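You operate a simulated robot arm through the tools that you are given. There is no shell and no other tool. Be economical: measure what you need, move in short steps, check, and stop when the job is done.

The job below is to be done with a simulated robot arm. You get a single attempt, and the scene is never put back.

## Task
Take the bottle that says "descaler" from the top of the dough table and leave it on the shelf of the dough table. Take the sieve from the top of the filter cabinet and leave it on the shelf under the pipe table. Put the blue block from the top of the tool cart on top of the carton on the top of the small cabinet. Take the work lamp and put it on the top of the tool cart. Take the yellow tub and leave it on the blue plastic sheet. Take the socket spanner from the top of the cleaning cupboard and leave it on the note pad there. Shut the table drawer. Put the yellow small tape roll from the top of the steel cabinet by the railing on the top of the tool cart and the black small tape roll on the top of the steel table. Put the flour shaker from the top of the steel cabinet by the railing on the top of the steel table. Put one of the spacers from the top of the steel cabinet by the railing on the top of the steel table. Put the paper bag that says "semolina" from the top of the side cabinet on the bench of the pipe rack and the paper bag labelled "rye flour" on the top of the steel cabinet by the railing. Do these in any order. Set down upright: bottle, work lamp, yellow tub, socket spanner, flour shaker.

The check looks at the end state, three seconds after you hand in, the way a careful person would. Anything else that was tipped, shoved, dropped, spilled or broken makes it a failure. Flat cloth is picked up by pressing the open fingertips on it (5 to 10 N) and closing them slowly along it; thin cloth reads only 2 to 8 mm in the jaws.

## Robot
A 5-joint arm with a fingered hand on a trunk, on a base that drives. Base frame: it is fixed to the floor where the robot stands at the start and does not move with it; the origin is under the middle of the robot, x ahead of it, y to its left, z up; the surface under the hand at the start is at about z = 0.9. Readings come in m, degrees, newtons and seconds.
With the tool pointing down near the work surface it reaches from about 0.28 to 0.58 m from the robot's upright axis, wherever it stands. Its first joint turns from -115.0 to 115.0 degrees. Places, roughly: bench of the pipe rack [-0.8, -2.6, 0.9]; block [-3.25, 3, 1]; blue plastic sheet (27x20x1 cm) [-0.4, 9.1, 0.4]; carton [-3, 3.5, 1]; flour shaker [0.5, 3.25, 1]; note pad [-3.25, 9.25, 1]; paper bag [-2.75, 1, 1]; pink bottle, white bottle [0.5, 0, 1]; shelf of the dough table [0.5, 0, 0.3]; shelf under the pipe table (89x24 cm) [-7.9, 5.58, 0.36]; sieve [-8, 4.75, 1]; small tape roll [-0.25, 3.5, 1]; socket spanner [-3, 9.25, 1]; spacer (5x3x3 cm) [-0.2, 3.3, 0.9]; table drawer [0, 7.5, 0.7]; top of the steel cabinet by the railing [0, 3.5, 0.9]; top of the steel table [0.4, 7.3, 0.8]; top of the tool cart [-3.3, 2.8, 0.9]; work lamp (6x5x16 cm) [-3.4, 3.9, 0.9]; yellow tub (7x12x9 cm) [-3.9, 6.8, 0.8]. The tool tilts only in the upright plane through the base axis and itself; it spins freely about its own axis. Payload 2.9 kg.
The tool frame sits at the grasp point between the pads (the TCP): z along the fingers, y along the line on which they close. The tips reach 0.022 m beyond it. The gripper opens to 0.124 m. The gripper's body begins 0.06 m behind the TCP. The gripper is a hand of 3 fingers: y runs from the thumb to the fingers, the wrist lies at [0, 0, -0.218] in the tool frame, and closing takes about 1.5 s.
Orientation is that of the tool frame in the base frame, as [roll, pitch, yaw] about the fixed x, y, z axes, in that order (R = Rz(yaw) Ry(pitch) Rx(roll)). With the fingers straight down and closing along the base's y, the tool's x points along the base's -x, its y along +y and its z along -z.

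## Interface
- The arm moves only by the tool drive_tool. Its argument "rows" is a list of rows, each an object of numbers (a shift or turn left out is 0, a gripper value left out holds the last): "x", "y", "z": the shift along the tool's x, y, z in m; "rx", "ry", "rz": the turn, a rotation vector about the tool's x, y, z in degrees. In form: [{"x": .., "y": .., "z": .., "rx": .., "ry": .., "rz": ..}, ...]. A call has 1 to 8 rows; each row is the pose to reach, as a shift and turn from the pose commanded when the call began, along the tool's axes at that moment. "jaw" is the gripper command, from -1 (fully open) to 1 (shut), values between in proportion, set as the call begins (left out, the last holds). A row lasts 0.2 s, in which the tool goes at most 0.05 m and 8.6 degrees; a call with a longer step from one row to the next is refused whole, and so is a gripper value outside its range. A pose out of reach is approached as far as the arm can. The call stops where the force on the tool passes 40 N (or 10 N more than at its start, if that is more) or the arm is blocked; 0.2 s more then pass. Each finger travels about 0.153 m/s and halts on what it meets, pressing with about 28 N; the grip force reading is that of the motor and also rises with nothing between the fingers. The clock runs only during rows and for 0.2 s after the last one: add rows that repeat a pose to give the fingers time. It gives the time, the measured TCP pose, the force on the tool (base axes), the opening and the grip force at its end, in the units of the frame above (readings bear some noise), with the torque about the TCP (base axes, N m) and any sound that the robot's microphone picked up.
- Cameras (640 x 400 px; columns grow to the right, rows downward): "scene" is now at [0.0062, 0.1507, 1.683]; the picture's right is [0.09, -1.00, 0.00], its down [-0.86, -0.07, -0.51] and it looks along [0.51, 0.04, -0.86] (base axes); focal length 294 px, centre (320, 200). "wrist" rides on the gripper at [0.064, -0.037, -0.075] in the tool frame; the picture's right is [0.50, 0.87, 0.00], its down [-0.62, 0.36, -0.70] and it looks along [-0.61, 0.35, 0.71] (tool axes); focal length 230 px, centre (320, 200). There is no depth. A picture from a camera that has moved, and an enlarged one, comes with that camera's place and axes in the base frame and with its lens.
- get_image(camera): a new picture of that camera. No time passes.
- move_column(by): slides the trunk up (or, below 0, down) by that many m; the arm and the scene camera ride with it, the base frame stays. It gives what a move gives, with no picture.
- roll_base(legs): drives the robot by 1 to 6 legs, each [ahead, left, turn to the left] in m, m and degrees, along the robot's own axes; the way and the turn of a leg run together, so that a leg with both is an arc; at most 1.5 m and 180 degrees a leg. The arm and the cameras ride along, it lands a little off, and it stops where it bumps. It gives what a move gives.
- preshape(shape): the hand has 3 fingers and takes this shape, open, in about a second: jaw (thumb against the fingers, like two jaws); tri (thumb and two fingers); tip (a fingertip pinch); poke (one finger out to press); point (the index stretched); flat (the hand flat); cup (the hand cupped); fist (a fist). The gripper value then closes the fingers along that shape, each until it touches; the sizes above hold for jaw. It gives what a move gives, with no picture.
- aim_head(pan, tilt): turns the head with the scene camera to pan (to the left, within 155 degrees either way) and tilt (down, from -29 to 69), counted from straight ahead of the robot. It gives what a move gives.
- inspect(camera, box): a new picture of the part [left, top, right, bottom] of that camera's present view, enlarged. No time passes.
- job_done(): hands the job in; it is judged then, once.

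Go step by step. Nothing tells you exact positions but the pictures and the camera data: compare them with the known pose of the tool, close in by small moves and look again before you grip or let go. The budget is 577 turns and 360 pictures, counting those below and the enlarged ones. Unless the task says otherwise, let go and move clear before handing in.

The tools are called after "Request:" as a command line: name --argument value ..., lists and objects as JSON in quotes. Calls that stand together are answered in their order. drive_tool: Moves the arm, as the interface text tells. Its arguments: {"type":"object","properties":{"rows":{"type":"array"},"jaw":{"type":"number"}},"required":["rows"]} The other tools are called the same way: move_column (by) slides the trunk up or down; preshape (shape) gives the hand a shape; roll_base (legs) drives the base; aim_head (pan, tilt) turns the head that bears the scene camera; get_image (camera) takes a picture; inspect (camera, box) takes an enlarged picture of a part of a camera's view; job_done () hands the job in.

At the start:

```text
time: 0.0
eef_pos: [0.3268, 0.16, 1.1708]
ee_rot: [-180.0, 0.0, -179.9]
ft_force: [-0.6, 0.1, 0.2]
torque: [0.01, 0.02, 0.0]
finger_gap: 0.1238
grasp_force: 0.0
shape: jaw
trunk travel left (down, up): [-0.8, 0.19]
robot x, y, heading: [-0.0024, -0.0009, -0.3]
head pan, tilt: [4.9, 59.4]
```

scene: 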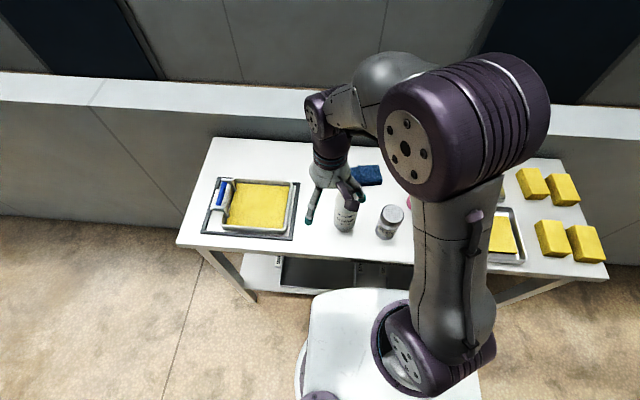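
wrist: 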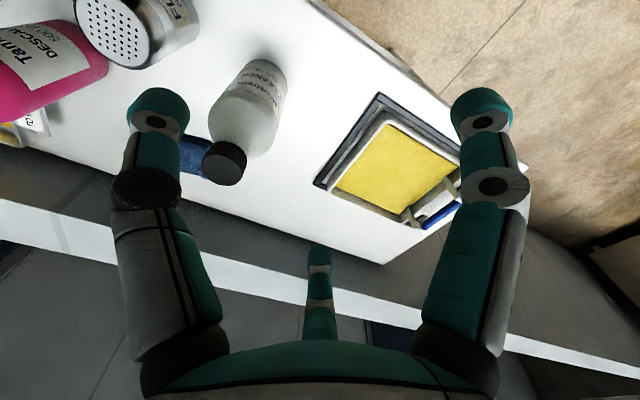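

I see the pink DESCALER bottle right of the flour shaker at about (0.48, -0.12). I'll look closer and around the scene before moving.

Request:
inspect --camera "wrist" --box '[0, 0, 320, 200]'

Request:
aim_head --pan -40 --tilt 50

Request:
get_image --camera "scene"

```text
2.00 times, centred on (160, 100) of wrist
camera zoom: at [0.2629, 0.1231, 1.2454], right [-0.5, 0.87, 0.0], down [0.62, 0.36, 0.7], along [0.61, 0.35, -0.71], focal length 460 px, centre (640, 400)
```

zoom: 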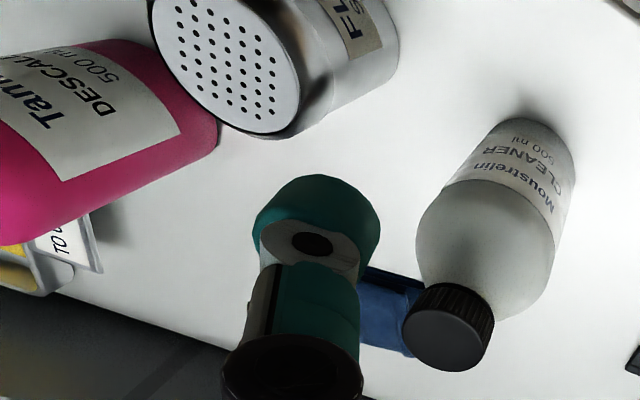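

```text
time: 1.1
eef_pos: [0.3276, 0.1601, 1.1708]
ee_rot: [180.0, 0.0, 180.0]
ft_force: [-1.0, -0.1, 0.4]
torque: [-0.02, -0.03, 0.01]
finger_gap: 0.1238
grasp_force: 0.0
shape: jaw
trunk travel left (down, up): [-0.8, 0.19]
robot x, y, heading: [-0.0045, 0.0014, -0.1]
head pan, tilt: [-40.0, 50.0]
```

```text
356 pictures are left
camera scene: at [-0.0017, 0.0955, 1.695], right [-0.64, -0.77, 0.0], down [-0.59, 0.49, -0.64], along [0.49, -0.41, -0.77], focal length 294 px, centre (320, 200)
```

scene: 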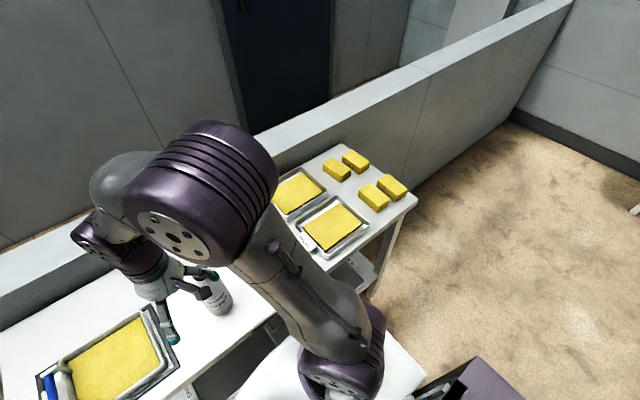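

Arm hides the bottle. I'll look around to know the free floor.

Request:
aim_head --pan 150 --tilt 25

Request:
get_image --camera "scene"

Request:
aim_head --pan 85 --tilt 25

Request:
get_image --camera "scene"

Request:
aim_head --pan -130 --tilt 25

Request:
get_image --camera "scene"

```text
time: 3.9
eef_pos: [0.3261, 0.1607, 1.1712]
ee_rot: [180.0, 0.0, 179.9]
ft_force: [0.3, -0.8, 0.9]
torque: [-0.03, 0.03, 0.0]
finger_gap: 0.1237
grasp_force: 0.1
shape: jaw
trunk travel left (down, up): [-0.8, 0.19]
robot x, y, heading: [0.0016, 0.0014, -0.0]
head pan, tilt: [150.0, 25.0]
```

```text
355 pictures are left
camera scene: at [-0.1406, 0.191, 1.7324], right [0.5, 0.87, 0.0], down [0.37, -0.21, -0.91], along [-0.78, 0.45, -0.42], focal length 294 px, centre (320, 200)
```

scene: 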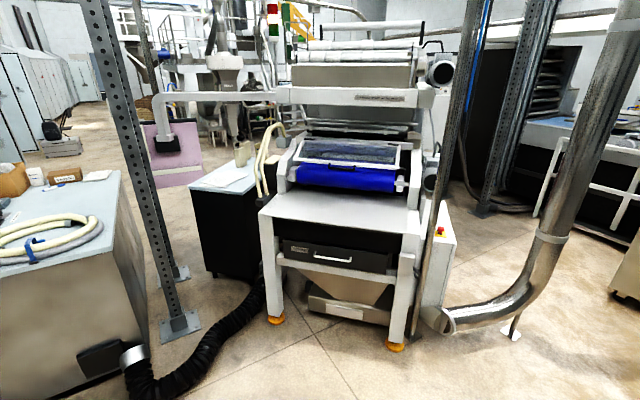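

```text
time: 5.3
eef_pos: [0.3279, 0.1615, 1.1711]
ee_rot: [180.0, 0.0, 180.0]
ft_force: [0.4, -0.2, -0.8]
torque: [0.0, -0.02, 0.0]
finger_gap: 0.124
grasp_force: 0.1
shape: jaw
trunk travel left (down, up): [-0.8, 0.19]
robot x, y, heading: [0.0008, -0.0026, -0.1]
head pan, tilt: [85.0, 25.0]
```

```text
354 pictures are left
camera scene: at [-0.0529, 0.2367, 1.7324], right [1.0, -0.09, 0.0], down [-0.04, -0.42, -0.91], along [0.08, 0.9, -0.42], focal length 294 px, centre (320, 200)
```

scene: 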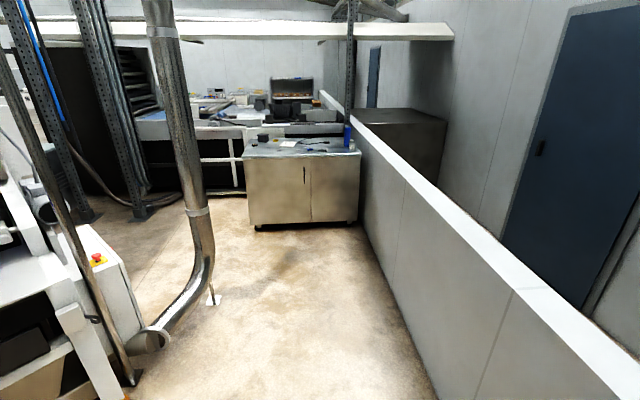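

```text
time: 8.4
eef_pos: [0.3263, 0.1604, 1.1713]
ee_rot: [-179.9, 0.1, -180.0]
ft_force: [-0.8, 0.4, 0.2]
torque: [0.0, 0.03, 0.01]
finger_gap: 0.1239
grasp_force: 0.1
shape: jaw
trunk travel left (down, up): [-0.8, 0.19]
robot x, y, heading: [0.0056, 0.0009, -0.1]
head pan, tilt: [-130.0, 25.0]
```

```text
353 pictures are left
camera scene: at [-0.12, 0.0743, 1.7325], right [-0.77, 0.64, 0.0], down [0.27, 0.32, -0.91], along [-0.58, -0.69, -0.42], focal length 294 px, centre (320, 200)
```

scene: 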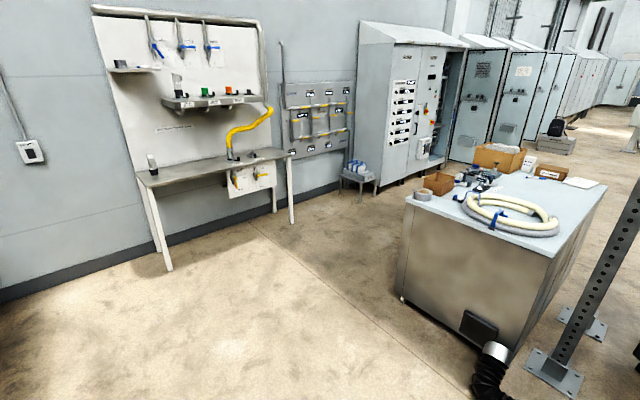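

Floor behind is free. I back off 0.35 m and look at the table again.

Request:
roll_base --legs '[[-0.35, 0, 0]]'

Request:
aim_head --pan -10 --tilt 45

Request:
get_image --camera "scene"

```text
time: 10.7
eef_pos: [-0.0211, 0.1592, 1.1709]
ee_rot: [-180.0, -0.1, -180.0]
ft_force: [-0.3, -0.6, -0.2]
torque: [-0.03, -0.01, -0.01]
finger_gap: 0.124
grasp_force: 0.0
shape: jaw
trunk travel left (down, up): [-0.8, 0.19]
robot x, y, heading: [-0.3449, 0.0024, -0.0]
head pan, tilt: [-130.0, 25.0]
```

```text
time: 12.7
eef_pos: [-0.0198, 0.1604, 1.1715]
ee_rot: [-179.9, 0.0, -180.0]
ft_force: [-0.1, 1.0, 0.2]
torque: [0.02, 0.03, 0.01]
finger_gap: 0.1241
grasp_force: 0.0
shape: jaw
trunk travel left (down, up): [-0.8, 0.19]
robot x, y, heading: [-0.347, -0.0042, -0.3]
head pan, tilt: [-10.0, 45.0]
```

```text
352 pictures are left
camera scene: at [-0.3282, 0.1308, 1.7019], right [-0.17, -0.98, 0.0], down [-0.7, 0.12, -0.71], along [0.7, -0.12, -0.71], focal length 294 px, centre (320, 200)
```

scene: 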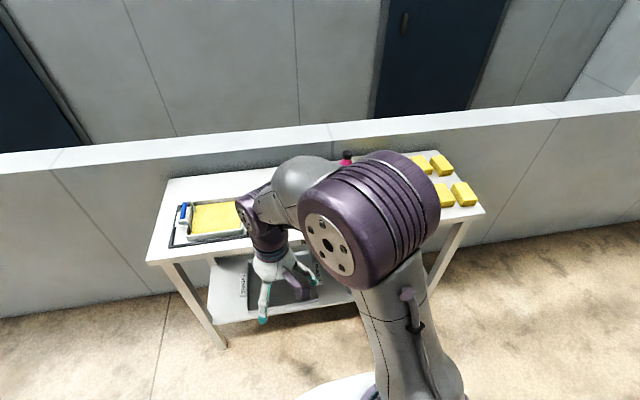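

Swing the arm left to clear the view.

Request:
drive_tool --rows '[{"x": 0.03, "y": 0.035}, {"x": 0.06, "y": 0.07}, {"x": 0.09, "y": 0.105}, {"x": 0.12, "y": 0.14}, {"x": 0.15, "y": 0.175}, {"x": 0.18, "y": 0.21}, {"x": 0.21, "y": 0.245}]'

Request:
get_image --camera "scene"

```text
time: 14.2
eef_pos: [-0.2295, 0.4074, 1.1716]
ee_rot: [-179.9, 0.1, -179.9]
ft_force: [0.3, 0.6, 0.0]
torque: [-0.01, -0.03, -0.01]
finger_gap: 0.1241
grasp_force: 0.0
shape: jaw
trunk travel left (down, up): [-0.8, 0.19]
robot x, y, heading: [-0.3486, 0.0019, -0.1]
head pan, tilt: [-10.0, 45.0]
```

```text
351 pictures are left
camera scene: at [-0.3295, 0.1328, 1.7017], right [-0.17, -0.98, 0.0], down [-0.7, 0.12, -0.71], along [0.7, -0.12, -0.71], focal length 294 px, centre (320, 200)
```

scene: 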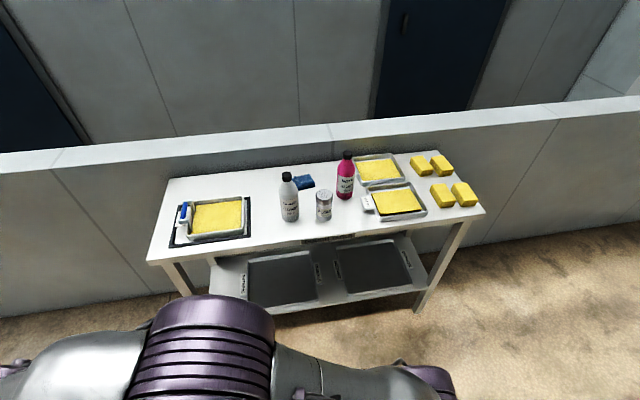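

Clear view. Zoom on bottles and shelf.

Request:
inspect --camera "scene" --box '[140, 140, 500, 330]'

Request:
inspect --camera "scene" --box '[260, 140, 440, 252]'

```text
1.78 times, centred on (320, 235) of scene
camera zoom: at [-0.3295, 0.1328, 1.7017], right [-0.17, -0.98, 0.0], down [-0.7, 0.12, -0.71], along [0.7, -0.12, -0.71], focal length 522 px, centre (320, 138)
```

zoom: 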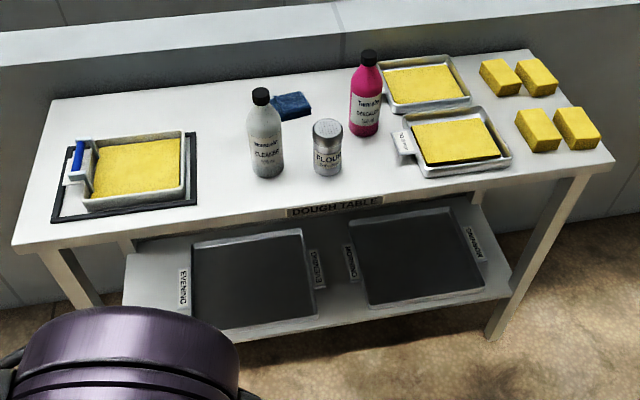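

```text
3.56 times, centred on (350, 196) of scene
camera zoom: at [-0.3295, 0.1328, 1.7017], right [-0.17, -0.98, 0.0], down [-0.7, 0.12, -0.71], along [0.7, -0.12, -0.71], focal length 1044 px, centre (213, 214)
```

zoom: 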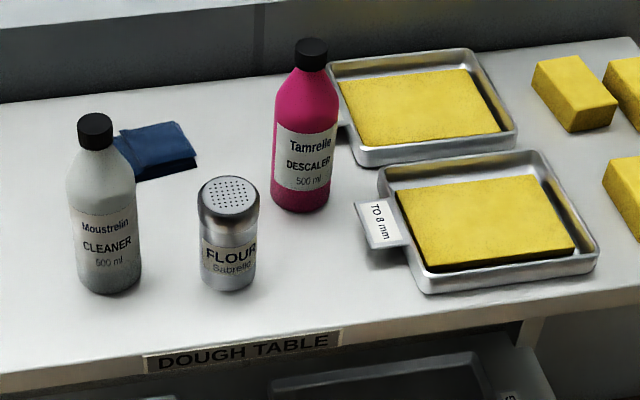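

Bottle at about (0.471, -0.108), base of the shelf free at its left end and middle front. I'll bring the arm to the front, spin it so the camera will be above, and tilt horizontal.

Request:
drive_tool --rows '[{"x": -0.023, "y": -0.0405, "rz": 8.5}, {"x": -0.046, "y": -0.081, "rz": 17}, {"x": -0.069, "y": -0.1215, "rz": 25.5}, {"x": -0.092, "y": -0.162, "rz": 34}, {"x": -0.115, "y": -0.2025, "rz": 42.5}, {"x": -0.138, "y": -0.243, "rz": 51}, {"x": -0.161, "y": -0.2835, "rz": 59.5}, {"x": -0.184, "y": -0.324, "rz": 68}]'

Request:
drive_tool --rows '[{"rz": 8.5}, {"rz": 17}, {"rz": 25.5}, {"rz": 34}, {"rz": 42.5}, {"rz": 51}, {"rz": 59.5}, {"rz": 68}]'

Request:
drive_tool --rows '[{"rz": 8.5}, {"rz": 17}, {"rz": 25.5}, {"rz": 34}, {"rz": 42.5}, {"rz": 44}]'

```text
time: 16.1
eef_pos: [-0.0416, 0.0791, 1.1695]
ee_rot: [-179.9, -0.1, 111.8]
ft_force: [0.5, -0.5, -0.1]
torque: [0.04, 0.03, -0.01]
finger_gap: 0.1239
grasp_force: 0.0
shape: jaw
trunk travel left (down, up): [-0.8, 0.19]
robot x, y, heading: [-0.3507, 0.0019, 0.1]
head pan, tilt: [-10.0, 45.0]
```

```text
time: 17.9
eef_pos: [-0.0454, 0.0805, 1.1695]
ee_rot: [-180.0, 0.0, 43.8]
ft_force: [0.0, -0.4, -0.2]
torque: [0.02, 0.0, -0.03]
finger_gap: 0.1237
grasp_force: 0.1
shape: jaw
trunk travel left (down, up): [-0.8, 0.19]
robot x, y, heading: [-0.3485, -0.0, 0.1]
head pan, tilt: [-10.0, 45.0]
```

```text
time: 19.2
eef_pos: [-0.0471, 0.0813, 1.1708]
ee_rot: [180.0, -0.1, -0.2]
ft_force: [0.3, 0.2, 0.2]
torque: [0.01, -0.01, 0.03]
finger_gap: 0.124
grasp_force: 0.1
shape: jaw
trunk travel left (down, up): [-0.8, 0.19]
robot x, y, heading: [-0.3477, 0.0, -0.0]
head pan, tilt: [-10.0, 45.0]
```

Request:
drive_tool --rows '[{"x": 0.0, "y": 0.04}, {"x": 0.0, "y": 0.0813}, {"x": 0.03, "y": 0.0813, "ry": 8.5}, {"x": 0.06, "y": 0.0813, "ry": 17}, {"x": 0.09, "y": 0.0813, "ry": 25.5}, {"x": 0.12, "y": 0.0813, "ry": 34}, {"x": 0.15, "y": 0.0813, "ry": 42.5}, {"x": 0.18, "y": 0.0813, "ry": 45}]'

Request:
drive_tool --rows '[{"ry": 8.5}, {"ry": 17}, {"ry": 25.5}, {"ry": 34}, {"ry": 42.5}, {"ry": 45}]' --jaw -0.6

Request:
get_image --camera "wrist"

Request:
get_image --camera "scene"

```text
time: 21.1
eef_pos: [0.1351, 0.0003, 1.1707]
ee_rot: [179.9, -45.0, 0.0]
ft_force: [-0.3, -0.4, -0.6]
torque: [0.0, 0.01, -0.03]
finger_gap: 0.1241
grasp_force: 0.0
shape: jaw
trunk travel left (down, up): [-0.8, 0.19]
robot x, y, heading: [-0.3488, 0.002, 0.1]
head pan, tilt: [-10.0, 45.0]
```

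```text
time: 22.4
eef_pos: [0.1334, 0.001, 1.1705]
ee_rot: [2.9, -89.8, 177.2]
ft_force: [-0.2, -0.3, 0.4]
torque: [0.01, 0.03, -0.03]
finger_gap: 0.0995
grasp_force: 0.1
shape: jaw
out of reach, approached as far as the arm can: row 3, 4, 5
trunk travel left (down, up): [-0.8, 0.19]
robot x, y, heading: [-0.3447, 0.0012, 0.0]
head pan, tilt: [-10.0, 45.0]
```

```text
348 pictures are left
camera wrist: at [0.0581, 0.037, 1.2333], right [0.0, -0.87, 0.5], down [-0.7, -0.36, -0.62], along [0.71, -0.35, -0.61], focal length 230 px, centre (320, 200)
```

wrist: 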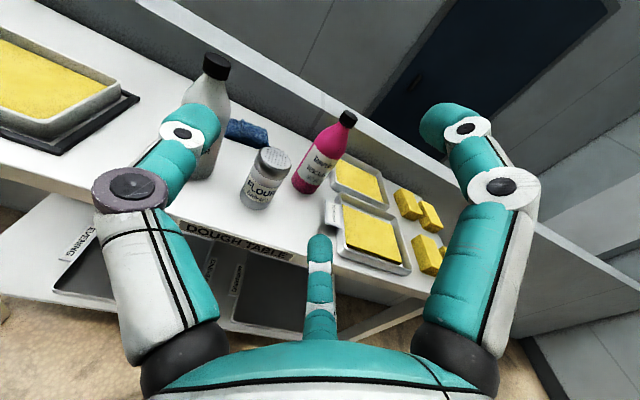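

```text
347 pictures are left
camera scene: at [-0.3283, 0.1309, 1.7019], right [-0.17, -0.98, 0.0], down [-0.7, 0.12, -0.71], along [0.7, -0.12, -0.71], focal length 294 px, centre (320, 200)
```

scene: 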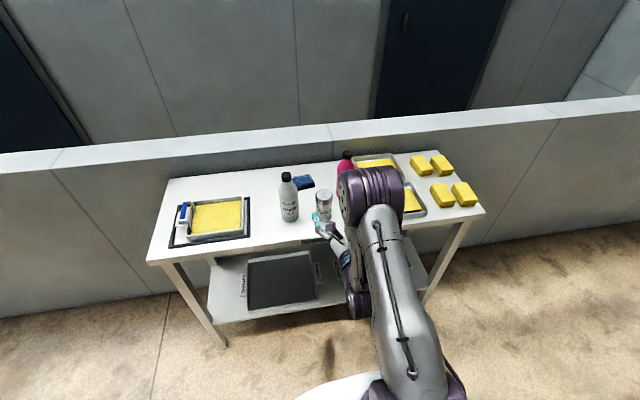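

Bottle estimates agree: (0.468, -0.108). I'll approach at a 20° heading so the hand clears the shaker.

Request:
roll_base --legs '[[0.066, -0.38, 0], [0, 0, 20]]'

Request:
drive_tool --rows '[{"z": 0.035}, {"z": 0.07}]'

Request:
move_column --by -0.175

Request:
get_image --camera "wrist"

```text
time: 26.0
eef_pos: [0.1683, -0.2151, 1.17]
ee_rot: [-1.6, -90.0, -157.6]
ft_force: [0.2, 0.4, -1.0]
torque: [0.01, 0.02, 0.03]
finger_gap: 0.0995
grasp_force: 0.1
shape: jaw
trunk travel left (down, up): [-0.8, 0.19]
robot x, y, heading: [-0.2809, -0.3868, 20.4]
head pan, tilt: [-10.0, 45.0]
```

```text
time: 26.6
eef_pos: [0.2342, -0.1905, 1.1719]
ee_rot: [-144.4, -89.9, -14.9]
ft_force: [-0.5, -0.1, 0.5]
torque: [0.01, 0.01, 0.0]
finger_gap: 0.0994
grasp_force: 0.0
shape: jaw
trunk travel left (down, up): [-0.8, 0.19]
robot x, y, heading: [-0.2816, -0.3859, 20.4]
head pan, tilt: [-10.0, 45.0]
```

```text
time: 28.6
eef_pos: [0.2352, -0.1897, 0.9969]
ee_rot: [-1.2, -90.0, -158.2]
ft_force: [-0.3, -0.5, -1.2]
torque: [0.0, -0.01, -0.04]
finger_gap: 0.0994
grasp_force: 0.0
shape: jaw
trunk travel left (down, up): [-0.625, 0.365]
robot x, y, heading: [-0.2781, -0.3855, 20.6]
head pan, tilt: [-10.0, 45.0]
```

```text
346 pictures are left
camera wrist: at [0.1503, -0.1827, 1.0593], right [0.3, -0.81, 0.5], down [-0.53, -0.58, -0.62], along [0.79, -0.08, -0.61], focal length 230 px, centre (320, 200)
```

wrist: 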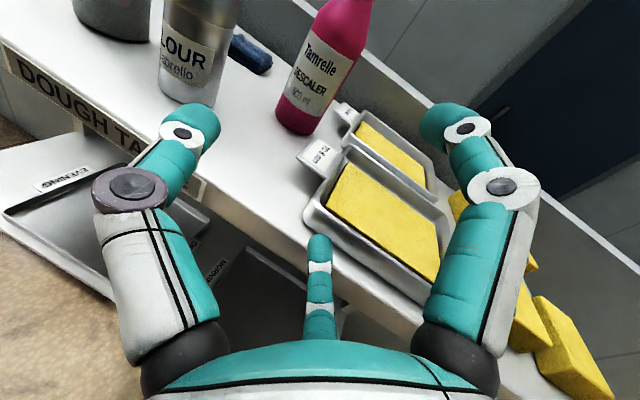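

Bottle is 0.25 m ahead, slightly right; raise 2 cm to clear the tray and drive in.

Request:
move_column --by 0.018

Request:
roll_base --legs '[[0.12, -0.008, 0]]'

Request:
get_image --camera "wrist"

Request:
get_image --camera "scene"

```text
time: 29.2
eef_pos: [0.2345, -0.1908, 1.0139]
ee_rot: [8.0, -89.9, -167.4]
ft_force: [0.0, 0.6, -0.1]
torque: [0.01, 0.02, 0.02]
finger_gap: 0.0996
grasp_force: 0.0
shape: jaw
trunk travel left (down, up): [-0.643, 0.347]
robot x, y, heading: [-0.2827, -0.3835, 20.3]
head pan, tilt: [-10.0, 45.0]
```

```text
time: 30.4
eef_pos: [0.349, -0.1578, 1.0136]
ee_rot: [-167.0, -90.0, 7.3]
ft_force: [0.7, -0.4, 0.3]
torque: [-0.03, -0.02, 0.01]
finger_gap: 0.0993
grasp_force: 0.0
shape: jaw
trunk travel left (down, up): [-0.643, 0.347]
robot x, y, heading: [-0.1669, -0.3516, 20.5]
head pan, tilt: [-10.0, 45.0]
```

```text
345 pictures are left
camera wrist: at [0.2656, -0.1498, 1.0768], right [0.3, -0.81, 0.5], down [-0.53, -0.58, -0.62], along [0.79, -0.08, -0.61], focal length 230 px, centre (320, 200)
```

wrist: 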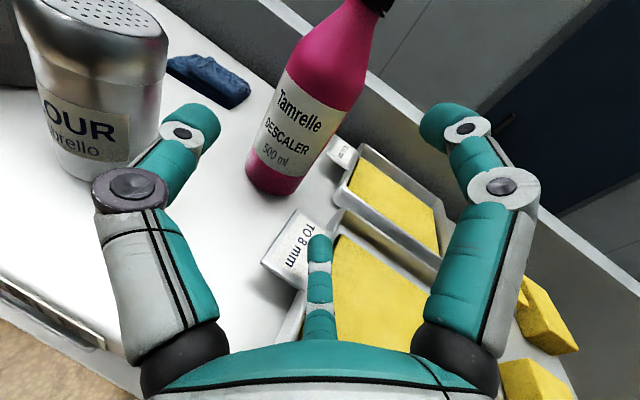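

```text
344 pictures are left
camera scene: at [-0.1948, -0.2207, 1.5449], right [0.18, -0.98, 0.0], down [-0.7, -0.13, -0.71], along [0.69, 0.13, -0.71], focal length 294 px, centre (320, 200)
```

scene: 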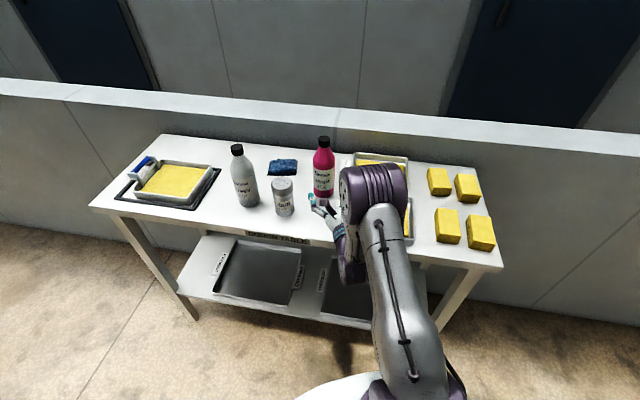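

Aligned; 0.13 m forward.

Request:
roll_base --legs '[[0.13, 0, 0]]'

Request:
get_image --camera "wrist"

```text
time: 31.7
eef_pos: [0.4733, -0.1146, 1.0131]
ee_rot: [146.4, -89.9, 53.6]
ft_force: [-0.7, -1.6, 1.4]
torque: [-0.06, 0.0, -0.04]
finger_gap: 0.0997
grasp_force: 0.1
shape: jaw
trunk travel left (down, up): [-0.643, 0.347]
robot x, y, heading: [-0.0458, -0.3078, 19.9]
head pan, tilt: [-10.0, 45.0]
```

```text
343 pictures are left
camera wrist: at [0.3901, -0.1055, 1.077], right [0.3, -0.81, 0.5], down [-0.54, -0.58, -0.62], along [0.79, -0.08, -0.61], focal length 230 px, centre (320, 200)
```

wrist: 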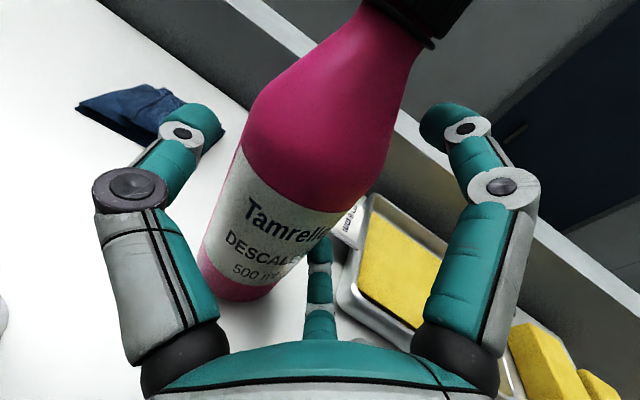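

Bottle is between the fingers; close.

Request:
drive_tool --rows '[{}, {}, {}, {}, {}, {}, {}]' --jaw 1

Request:
get_image --camera "wrist"

```text
time: 33.3
eef_pos: [0.4725, -0.1157, 1.0146]
ee_rot: [-10.9, -89.9, -148.9]
ft_force: [0.0, -3.2, 4.8]
torque: [-0.49, -0.24, -0.11]
finger_gap: 0.0728
grasp_force: 27.7
shape: jaw
trunk travel left (down, up): [-0.643, 0.347]
robot x, y, heading: [-0.0502, -0.3011, 20.0]
head pan, tilt: [-10.0, 45.0]
```

```text
342 pictures are left
camera wrist: at [0.3889, -0.1064, 1.0778], right [0.3, -0.81, 0.5], down [-0.53, -0.58, -0.62], along [0.79, -0.08, -0.61], focal length 230 px, centre (320, 200)
```

wrist: 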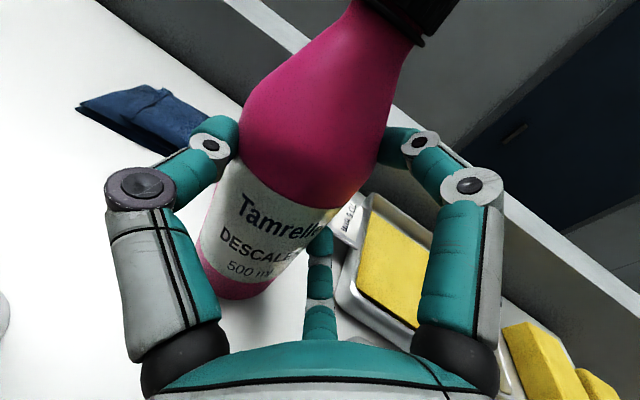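

Gripped. Lift and back away.

Request:
move_column --by 0.1

Request:
roll_base --legs '[[-0.5, 0, 0], [0, 0, -20]]'

Request:
move_column --by -0.55

Request:
get_image --camera "scene"

Request:
get_image --camera "wrist"

```text
time: 34.7
eef_pos: [0.4732, -0.1136, 1.1127]
ee_rot: [156.8, -90.0, 43.4]
ft_force: [-0.4, -0.4, -5.2]
torque: [-0.21, 0.1, 0.0]
finger_gap: 0.0627
grasp_force: 28.5
shape: jaw
trunk travel left (down, up): [-0.743, 0.247]
robot x, y, heading: [-0.0459, -0.3051, 20.1]
head pan, tilt: [-10.0, 45.0]
```

```text
time: 38.8
eef_pos: [0.0244, -0.4836, 1.1133]
ee_rot: [-109.2, -90.0, -71.1]
ft_force: [-0.4, 0.1, -6.6]
torque: [-0.1, 0.14, 0.01]
finger_gap: 0.0626
grasp_force: 28.1
shape: jaw
trunk travel left (down, up): [-0.743, 0.247]
robot x, y, heading: [-0.5276, -0.4797, -0.4]
head pan, tilt: [-10.0, 45.0]
```

```text
refused: -0.55 is not a number from -0.4 to 0.4
```

```text
341 pictures are left
camera scene: at [-0.5054, -0.3502, 1.6449], right [-0.18, -0.98, 0.0], down [-0.7, 0.13, -0.71], along [0.69, -0.13, -0.71], focal length 294 px, centre (320, 200)
```

scene: 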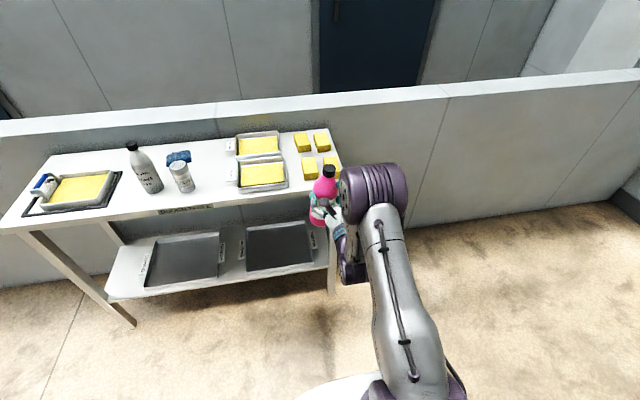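

```text
340 pictures are left
camera wrist: at [-0.0496, -0.4472, 1.177], right [-0.01, -0.87, 0.5], down [-0.7, -0.35, -0.62], along [0.71, -0.36, -0.61], focal length 230 px, centre (320, 200)
```

wrist: 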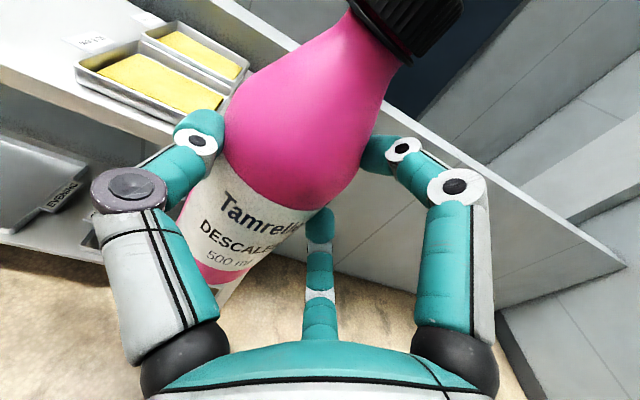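

Opening changed on lift (bottle slipped a bit). Lower the trunk and move in front of the middle of the shelf, then look.

Request:
move_column --by -0.4

Request:
roll_base --legs '[[0, 0.43, 0]]'

Request:
move_column --by -0.22

Request:
aim_head --pan 0 --tilt 35

Request:
get_image --camera "scene"

Request:
get_image --camera "wrist"

```text
time: 42.6
eef_pos: [0.0251, -0.4851, 0.7132]
ee_rot: [168.0, -90.0, 11.6]
ft_force: [0.2, -0.5, -4.5]
torque: [-0.1, 0.13, 0.02]
finger_gap: 0.0627
grasp_force: 27.9
shape: jaw
trunk travel left (down, up): [-0.343, 0.647]
robot x, y, heading: [-0.5293, -0.4762, -0.6]
head pan, tilt: [-10.0, 45.0]
```

```text
time: 45.1
eef_pos: [0.029, -0.0731, 0.7129]
ee_rot: [139.9, -90.0, 39.2]
ft_force: [0.1, 0.3, -5.5]
torque: [-0.12, 0.16, 0.0]
finger_gap: 0.0631
grasp_force: 28.0
shape: jaw
trunk travel left (down, up): [-0.343, 0.647]
robot x, y, heading: [-0.5204, -0.0658, -1.0]
head pan, tilt: [-10.0, 45.0]
```

```text
time: 47.5
eef_pos: [0.029, -0.0749, 0.4943]
ee_rot: [173.6, -90.0, 5.4]
ft_force: [-0.2, 0.0, -4.8]
torque: [-0.1, 0.12, -0.03]
finger_gap: 0.0627
grasp_force: 27.8
shape: jaw
trunk travel left (down, up): [-0.123, 0.867]
robot x, y, heading: [-0.5212, -0.0673, -1.0]
head pan, tilt: [-10.0, 45.0]
```

```text
time: 48.2
eef_pos: [0.029, -0.0732, 0.4925]
ee_rot: [172.7, -90.0, 6.3]
ft_force: [-0.1, 0.3, -5.3]
torque: [-0.14, 0.14, 0.02]
finger_gap: 0.0625
grasp_force: 28.6
shape: jaw
trunk travel left (down, up): [-0.123, 0.867]
robot x, y, heading: [-0.5209, -0.0671, -1.0]
head pan, tilt: [0.0, 35.0]
```

```text
339 pictures are left
camera scene: at [-0.4919, 0.0792, 1.0396], right [-0.02, -1.0, 0.0], down [-0.57, 0.01, -0.82], along [0.82, -0.01, -0.57], focal length 294 px, centre (320, 200)
```

scene: 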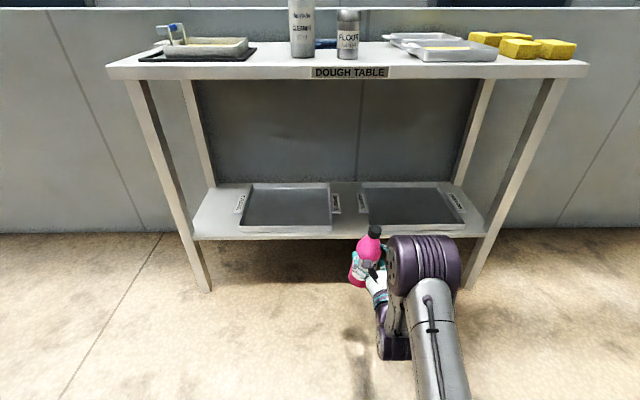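

```text
338 pictures are left
camera wrist: at [-0.0452, -0.036, 0.5569], right [-0.01, -0.87, 0.5], down [-0.71, -0.35, -0.62], along [0.71, -0.36, -0.61], focal length 230 px, centre (320, 200)
```

wrist: 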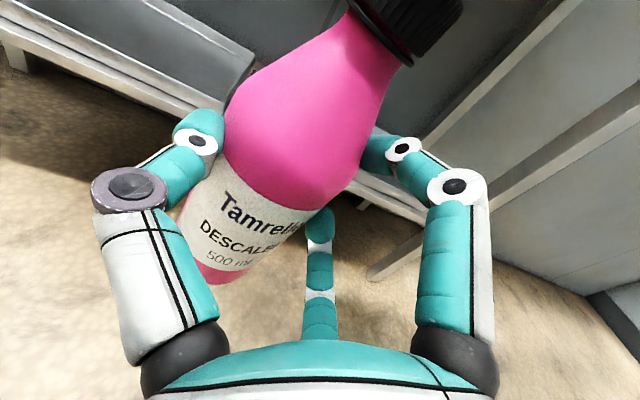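

Request:
inspect --camera "scene" --box '[180, 165, 500, 305]'

```text
2.00 times, centred on (340, 235) of scene
camera zoom: at [-0.4919, 0.0792, 1.0396], right [-0.02, -1.0, 0.0], down [-0.57, 0.01, -0.82], along [0.82, -0.01, -0.57], focal length 587 px, centre (280, 130)
```

zoom: 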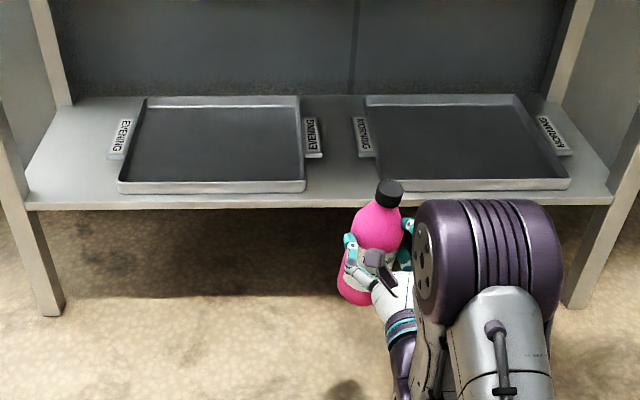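

Request:
inspect --camera "scene" --box '[320, 210, 420, 300]'

```text
4.44 times, centred on (370, 255) of scene
camera zoom: at [-0.4919, 0.0792, 1.0396], right [-0.02, -1.0, 0.0], down [-0.57, 0.01, -0.82], along [0.82, -0.01, -0.57], focal length 1304 px, centre (98, -44)
```

zoom: 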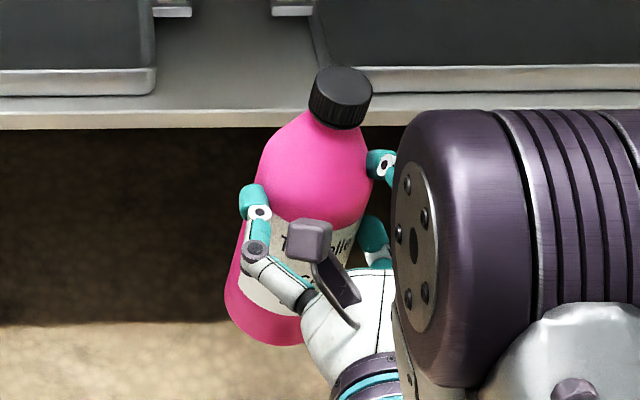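

Bottle leans about 9° sideways; correct with a spin about the tool axis.

Request:
drive_tool --rows '[{"rz": -5}, {"rz": -9.5}, {"rz": -9.5}]'

Request:
inspect --camera "scene" --box '[320, 210, 420, 300]'

```text
time: 49.0
eef_pos: [0.0308, -0.0744, 0.4939]
ee_rot: [90.1, -80.4, 89.0]
ft_force: [0.7, 0.0, -5.1]
torque: [-0.09, 0.13, -0.01]
finger_gap: 0.0626
grasp_force: 28.1
shape: jaw
trunk travel left (down, up): [-0.123, 0.867]
robot x, y, heading: [-0.5185, -0.0633, -0.8]
head pan, tilt: [0.0, 35.0]
```

```text
4.44 times, centred on (370, 255) of scene
camera zoom: at [-0.4919, 0.0792, 1.0397], right [-0.02, -1.0, 0.0], down [-0.57, 0.01, -0.82], along [0.82, -0.01, -0.57], focal length 1304 px, centre (98, -44)
```

zoom: 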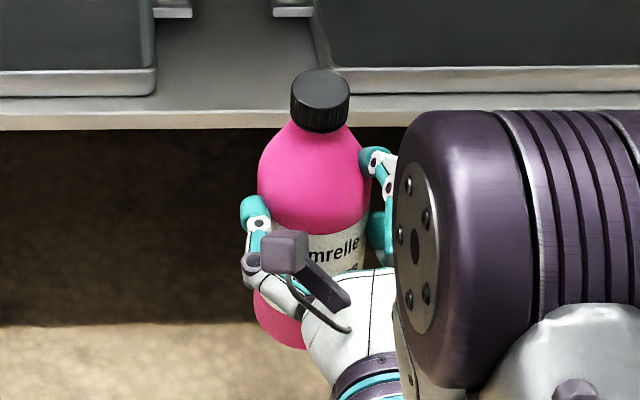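

Now upright. Bottle axis sits a bit left of TCP, already aligned with the tray gap; drive forward 0.36 m.

Request:
roll_base --legs '[[0.2, 0, 0]]'

Request:
get_image --camera "scene"

```text
time: 50.6
eef_pos: [0.2286, -0.0788, 0.4929]
ee_rot: [90.2, -80.5, 88.7]
ft_force: [-0.2, -0.7, -4.6]
torque: [-0.05, 0.17, 0.03]
finger_gap: 0.063
grasp_force: 28.5
shape: jaw
trunk travel left (down, up): [-0.123, 0.867]
robot x, y, heading: [-0.3243, -0.0682, -0.9]
head pan, tilt: [0.0, 35.0]
```

```text
334 pictures are left
camera scene: at [-0.2934, 0.0759, 1.0397], right [-0.02, -1.0, 0.0], down [-0.57, 0.01, -0.82], along [0.82, -0.01, -0.57], focal length 294 px, centre (320, 200)
```

scene: 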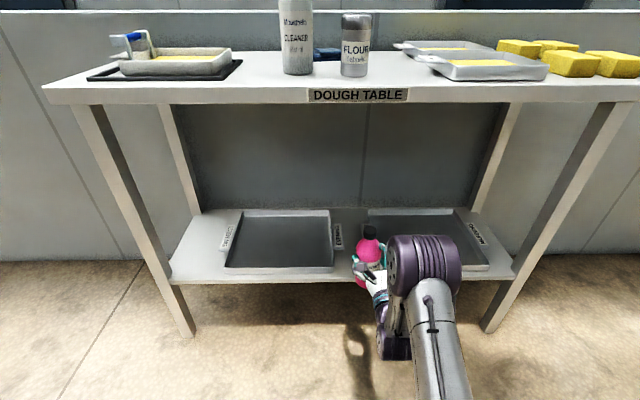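

Request:
roll_base --legs '[[0.16, 0.005, 0]]'

Request:
inspect --camera "scene" --box '[240, 180, 480, 330]'

```text
time: 52.0
eef_pos: [0.3885, -0.0736, 0.4924]
ee_rot: [90.3, -80.5, 89.0]
ft_force: [0.1, -0.4, -5.1]
torque: [-0.08, 0.17, 0.01]
finger_gap: 0.0627
grasp_force: 28.0
shape: jaw
trunk travel left (down, up): [-0.123, 0.867]
robot x, y, heading: [-0.1636, -0.068, -0.8]
head pan, tilt: [0.0, 35.0]
```

```text
2.67 times, centred on (360, 255) of scene
camera zoom: at [-0.1344, 0.0786, 1.0397], right [-0.01, -1.0, 0.0], down [-0.57, 0.01, -0.82], along [0.82, -0.01, -0.57], focal length 783 px, centre (213, 53)
```

zoom: 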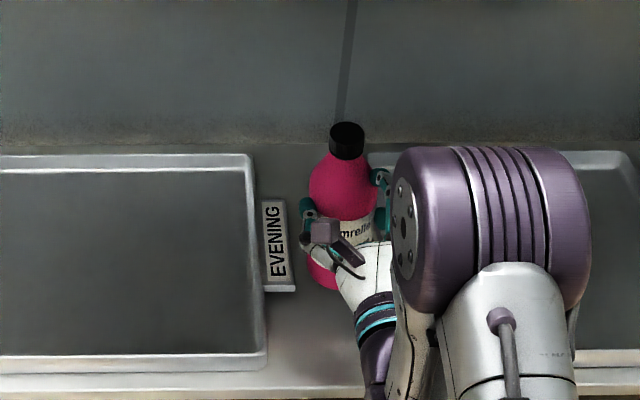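

Request:
move_column --by -0.05

Request:
move_column --by -0.012

Request:
inspect --camera "scene" --box '[240, 180, 480, 330]'

```text
time: 52.9
eef_pos: [0.3876, -0.0745, 0.4429]
ee_rot: [90.8, -80.4, 88.3]
ft_force: [0.2, 0.1, 0.4]
torque: [-0.05, -0.03, -0.04]
finger_gap: 0.0314
grasp_force: 28.1
shape: jaw
trunk travel left (down, up): [-0.073, 0.917]
robot x, y, heading: [-0.165, -0.0648, -0.8]
head pan, tilt: [0.0, 35.0]
```

```text
time: 53.5
eef_pos: [0.3879, -0.0738, 0.4317]
ee_rot: [90.2, -80.5, 89.1]
ft_force: [-0.3, 0.8, 0.3]
torque: [-0.02, 0.0, -0.06]
finger_gap: 0.0313
grasp_force: 27.8
shape: jaw
trunk travel left (down, up): [-0.061, 0.929]
robot x, y, heading: [-0.1658, -0.065, -0.8]
head pan, tilt: [0.0, 35.0]
```

```text
2.67 times, centred on (360, 255) of scene
camera zoom: at [-0.135, 0.0785, 0.9776], right [-0.01, -1.0, 0.0], down [-0.57, 0.01, -0.82], along [0.82, -0.01, -0.57], focal length 783 px, centre (213, 53)
```

zoom: 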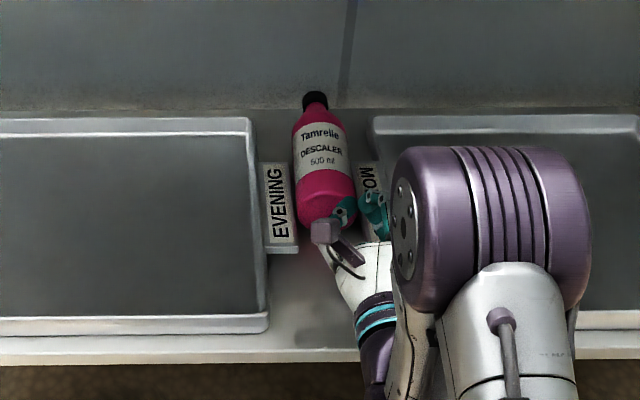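

The bottle slipped out of the wedge grip and now lies on the shelf between the trays. I'll back off and look, then re-grasp and upright it.

Request:
roll_base --legs '[[-0.25, 0, 0]]'

Request:
drive_tool --rows '[{"rz": 5}, {"rz": 9.5}, {"rz": 9.5}]' --jaw -0.6

Request:
get_image --camera "scene"

Request:
get_image --camera "wrist"

```text
time: 55.4
eef_pos: [0.1337, -0.073, 0.4329]
ee_rot: [89.9, -80.5, 88.9]
ft_force: [-0.7, 0.1, 0.8]
torque: [0.05, 0.03, 0.01]
finger_gap: 0.031
grasp_force: 28.1
shape: jaw
trunk travel left (down, up): [-0.061, 0.929]
robot x, y, heading: [-0.4193, -0.0617, -0.7]
head pan, tilt: [0.0, 35.0]
```

```text
time: 56.2
eef_pos: [0.1335, -0.0714, 0.4314]
ee_rot: [-102.9, -89.9, -78.0]
ft_force: [-0.2, -0.3, 0.2]
torque: [0.01, -0.03, -0.01]
finger_gap: 0.0988
grasp_force: 0.1
shape: jaw
trunk travel left (down, up): [-0.061, 0.929]
robot x, y, heading: [-0.4176, -0.0622, -1.0]
head pan, tilt: [0.0, 35.0]
```

```text
331 pictures are left
camera scene: at [-0.3882, 0.0823, 0.9777], right [-0.02, -1.0, 0.0], down [-0.57, 0.01, -0.82], along [0.82, -0.01, -0.57], focal length 294 px, centre (320, 200)
```

scene: 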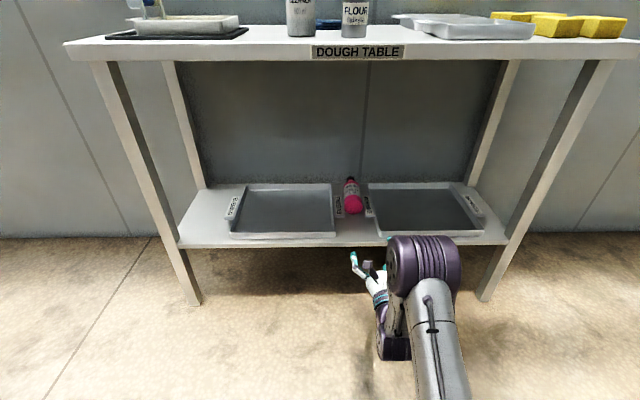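

```text
330 pictures are left
camera wrist: at [0.0589, -0.0339, 0.4948], right [-0.02, -0.87, 0.5], down [-0.71, -0.34, -0.62], along [0.71, -0.36, -0.61], focal length 230 px, centre (320, 200)
```

wrist: 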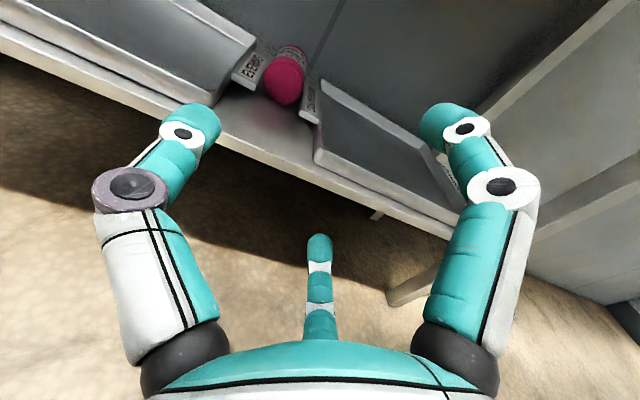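

Request:
inspect --camera "scene" --box '[280, 150, 440, 260]'

Request:
inspect --camera "wrist" --box '[180, 20, 400, 160]'

```text
3.64 times, centred on (360, 205) of scene
camera zoom: at [-0.3882, 0.0823, 0.9777], right [-0.02, -1.0, 0.0], down [-0.57, 0.01, -0.82], along [0.82, -0.01, -0.57], focal length 1067 px, centre (174, 182)
```

zoom: 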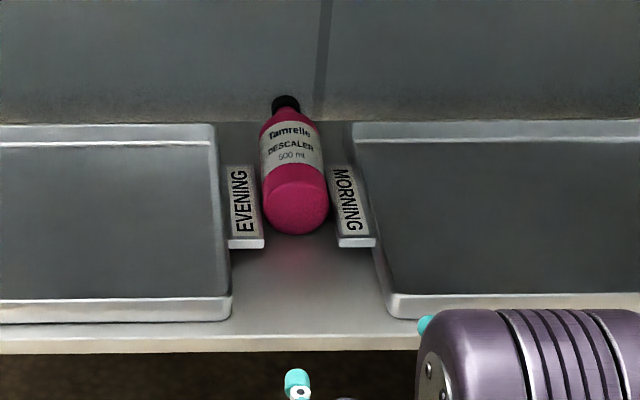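

```text
2.86 times, centred on (290, 90) of wrist
camera zoom: at [0.0589, -0.0339, 0.4948], right [-0.02, -0.87, 0.5], down [-0.71, -0.34, -0.62], along [0.71, -0.36, -0.61], focal length 657 px, centre (406, 514)
```

zoom: 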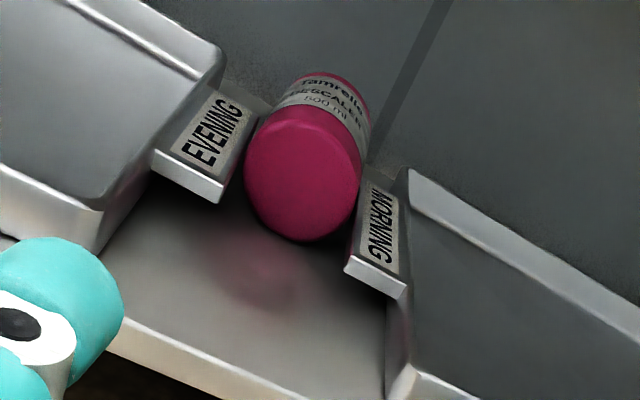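

The bottle lies snug between the two tags. I'll look at which hand shapes give a narrow pinch.

Request:
preshape --shape "tip"

Request:
get_image --camera "wrist"

Request:
preshape --shape "tri"

Request:
get_image --camera "wrist"

```text
time: 57.1
eef_pos: [0.1338, -0.0723, 0.4314]
ee_rot: [-39.9, -89.9, -141.1]
ft_force: [1.1, 0.1, 0.7]
torque: [0.0, -0.02, -0.02]
finger_gap: 0.1241
grasp_force: 0.2
shape: tip
trunk travel left (down, up): [-0.061, 0.929]
robot x, y, heading: [-0.4152, -0.0606, -1.1]
head pan, tilt: [0.0, 35.0]
```

```text
327 pictures are left
camera wrist: at [0.0589, -0.0338, 0.4948], right [-0.02, -0.87, 0.5], down [-0.71, -0.34, -0.62], along [0.71, -0.36, -0.61], focal length 230 px, centre (320, 200)
```

wrist: 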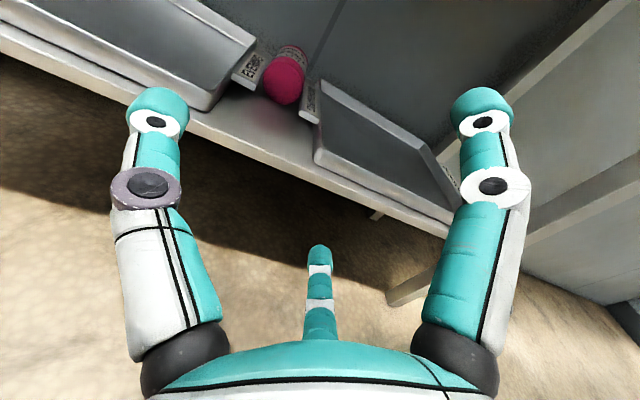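

```text
time: 58.0
eef_pos: [0.1333, -0.0711, 0.4313]
ee_rot: [124.5, -90.0, 54.4]
ft_force: [0.2, -1.2, -0.5]
torque: [-0.01, -0.03, 0.0]
finger_gap: 0.1241
grasp_force: 0.1
shape: tri
trunk travel left (down, up): [-0.061, 0.929]
robot x, y, heading: [-0.4184, -0.0635, -0.9]
head pan, tilt: [0.0, 35.0]
```

```text
326 pictures are left
camera wrist: at [0.0589, -0.0338, 0.4949], right [-0.02, -0.87, 0.5], down [-0.71, -0.34, -0.62], along [0.71, -0.36, -0.61], focal length 230 px, centre (320, 200)
```

wrist: 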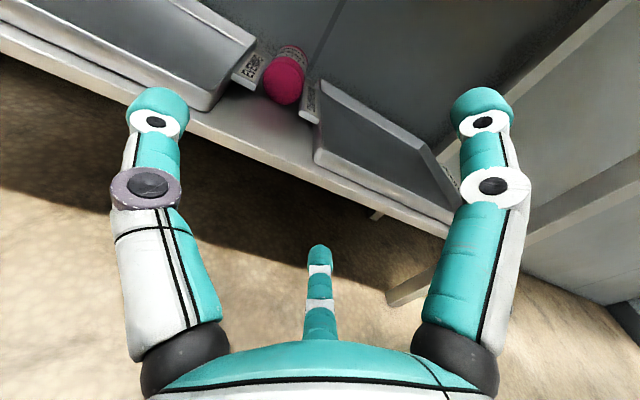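

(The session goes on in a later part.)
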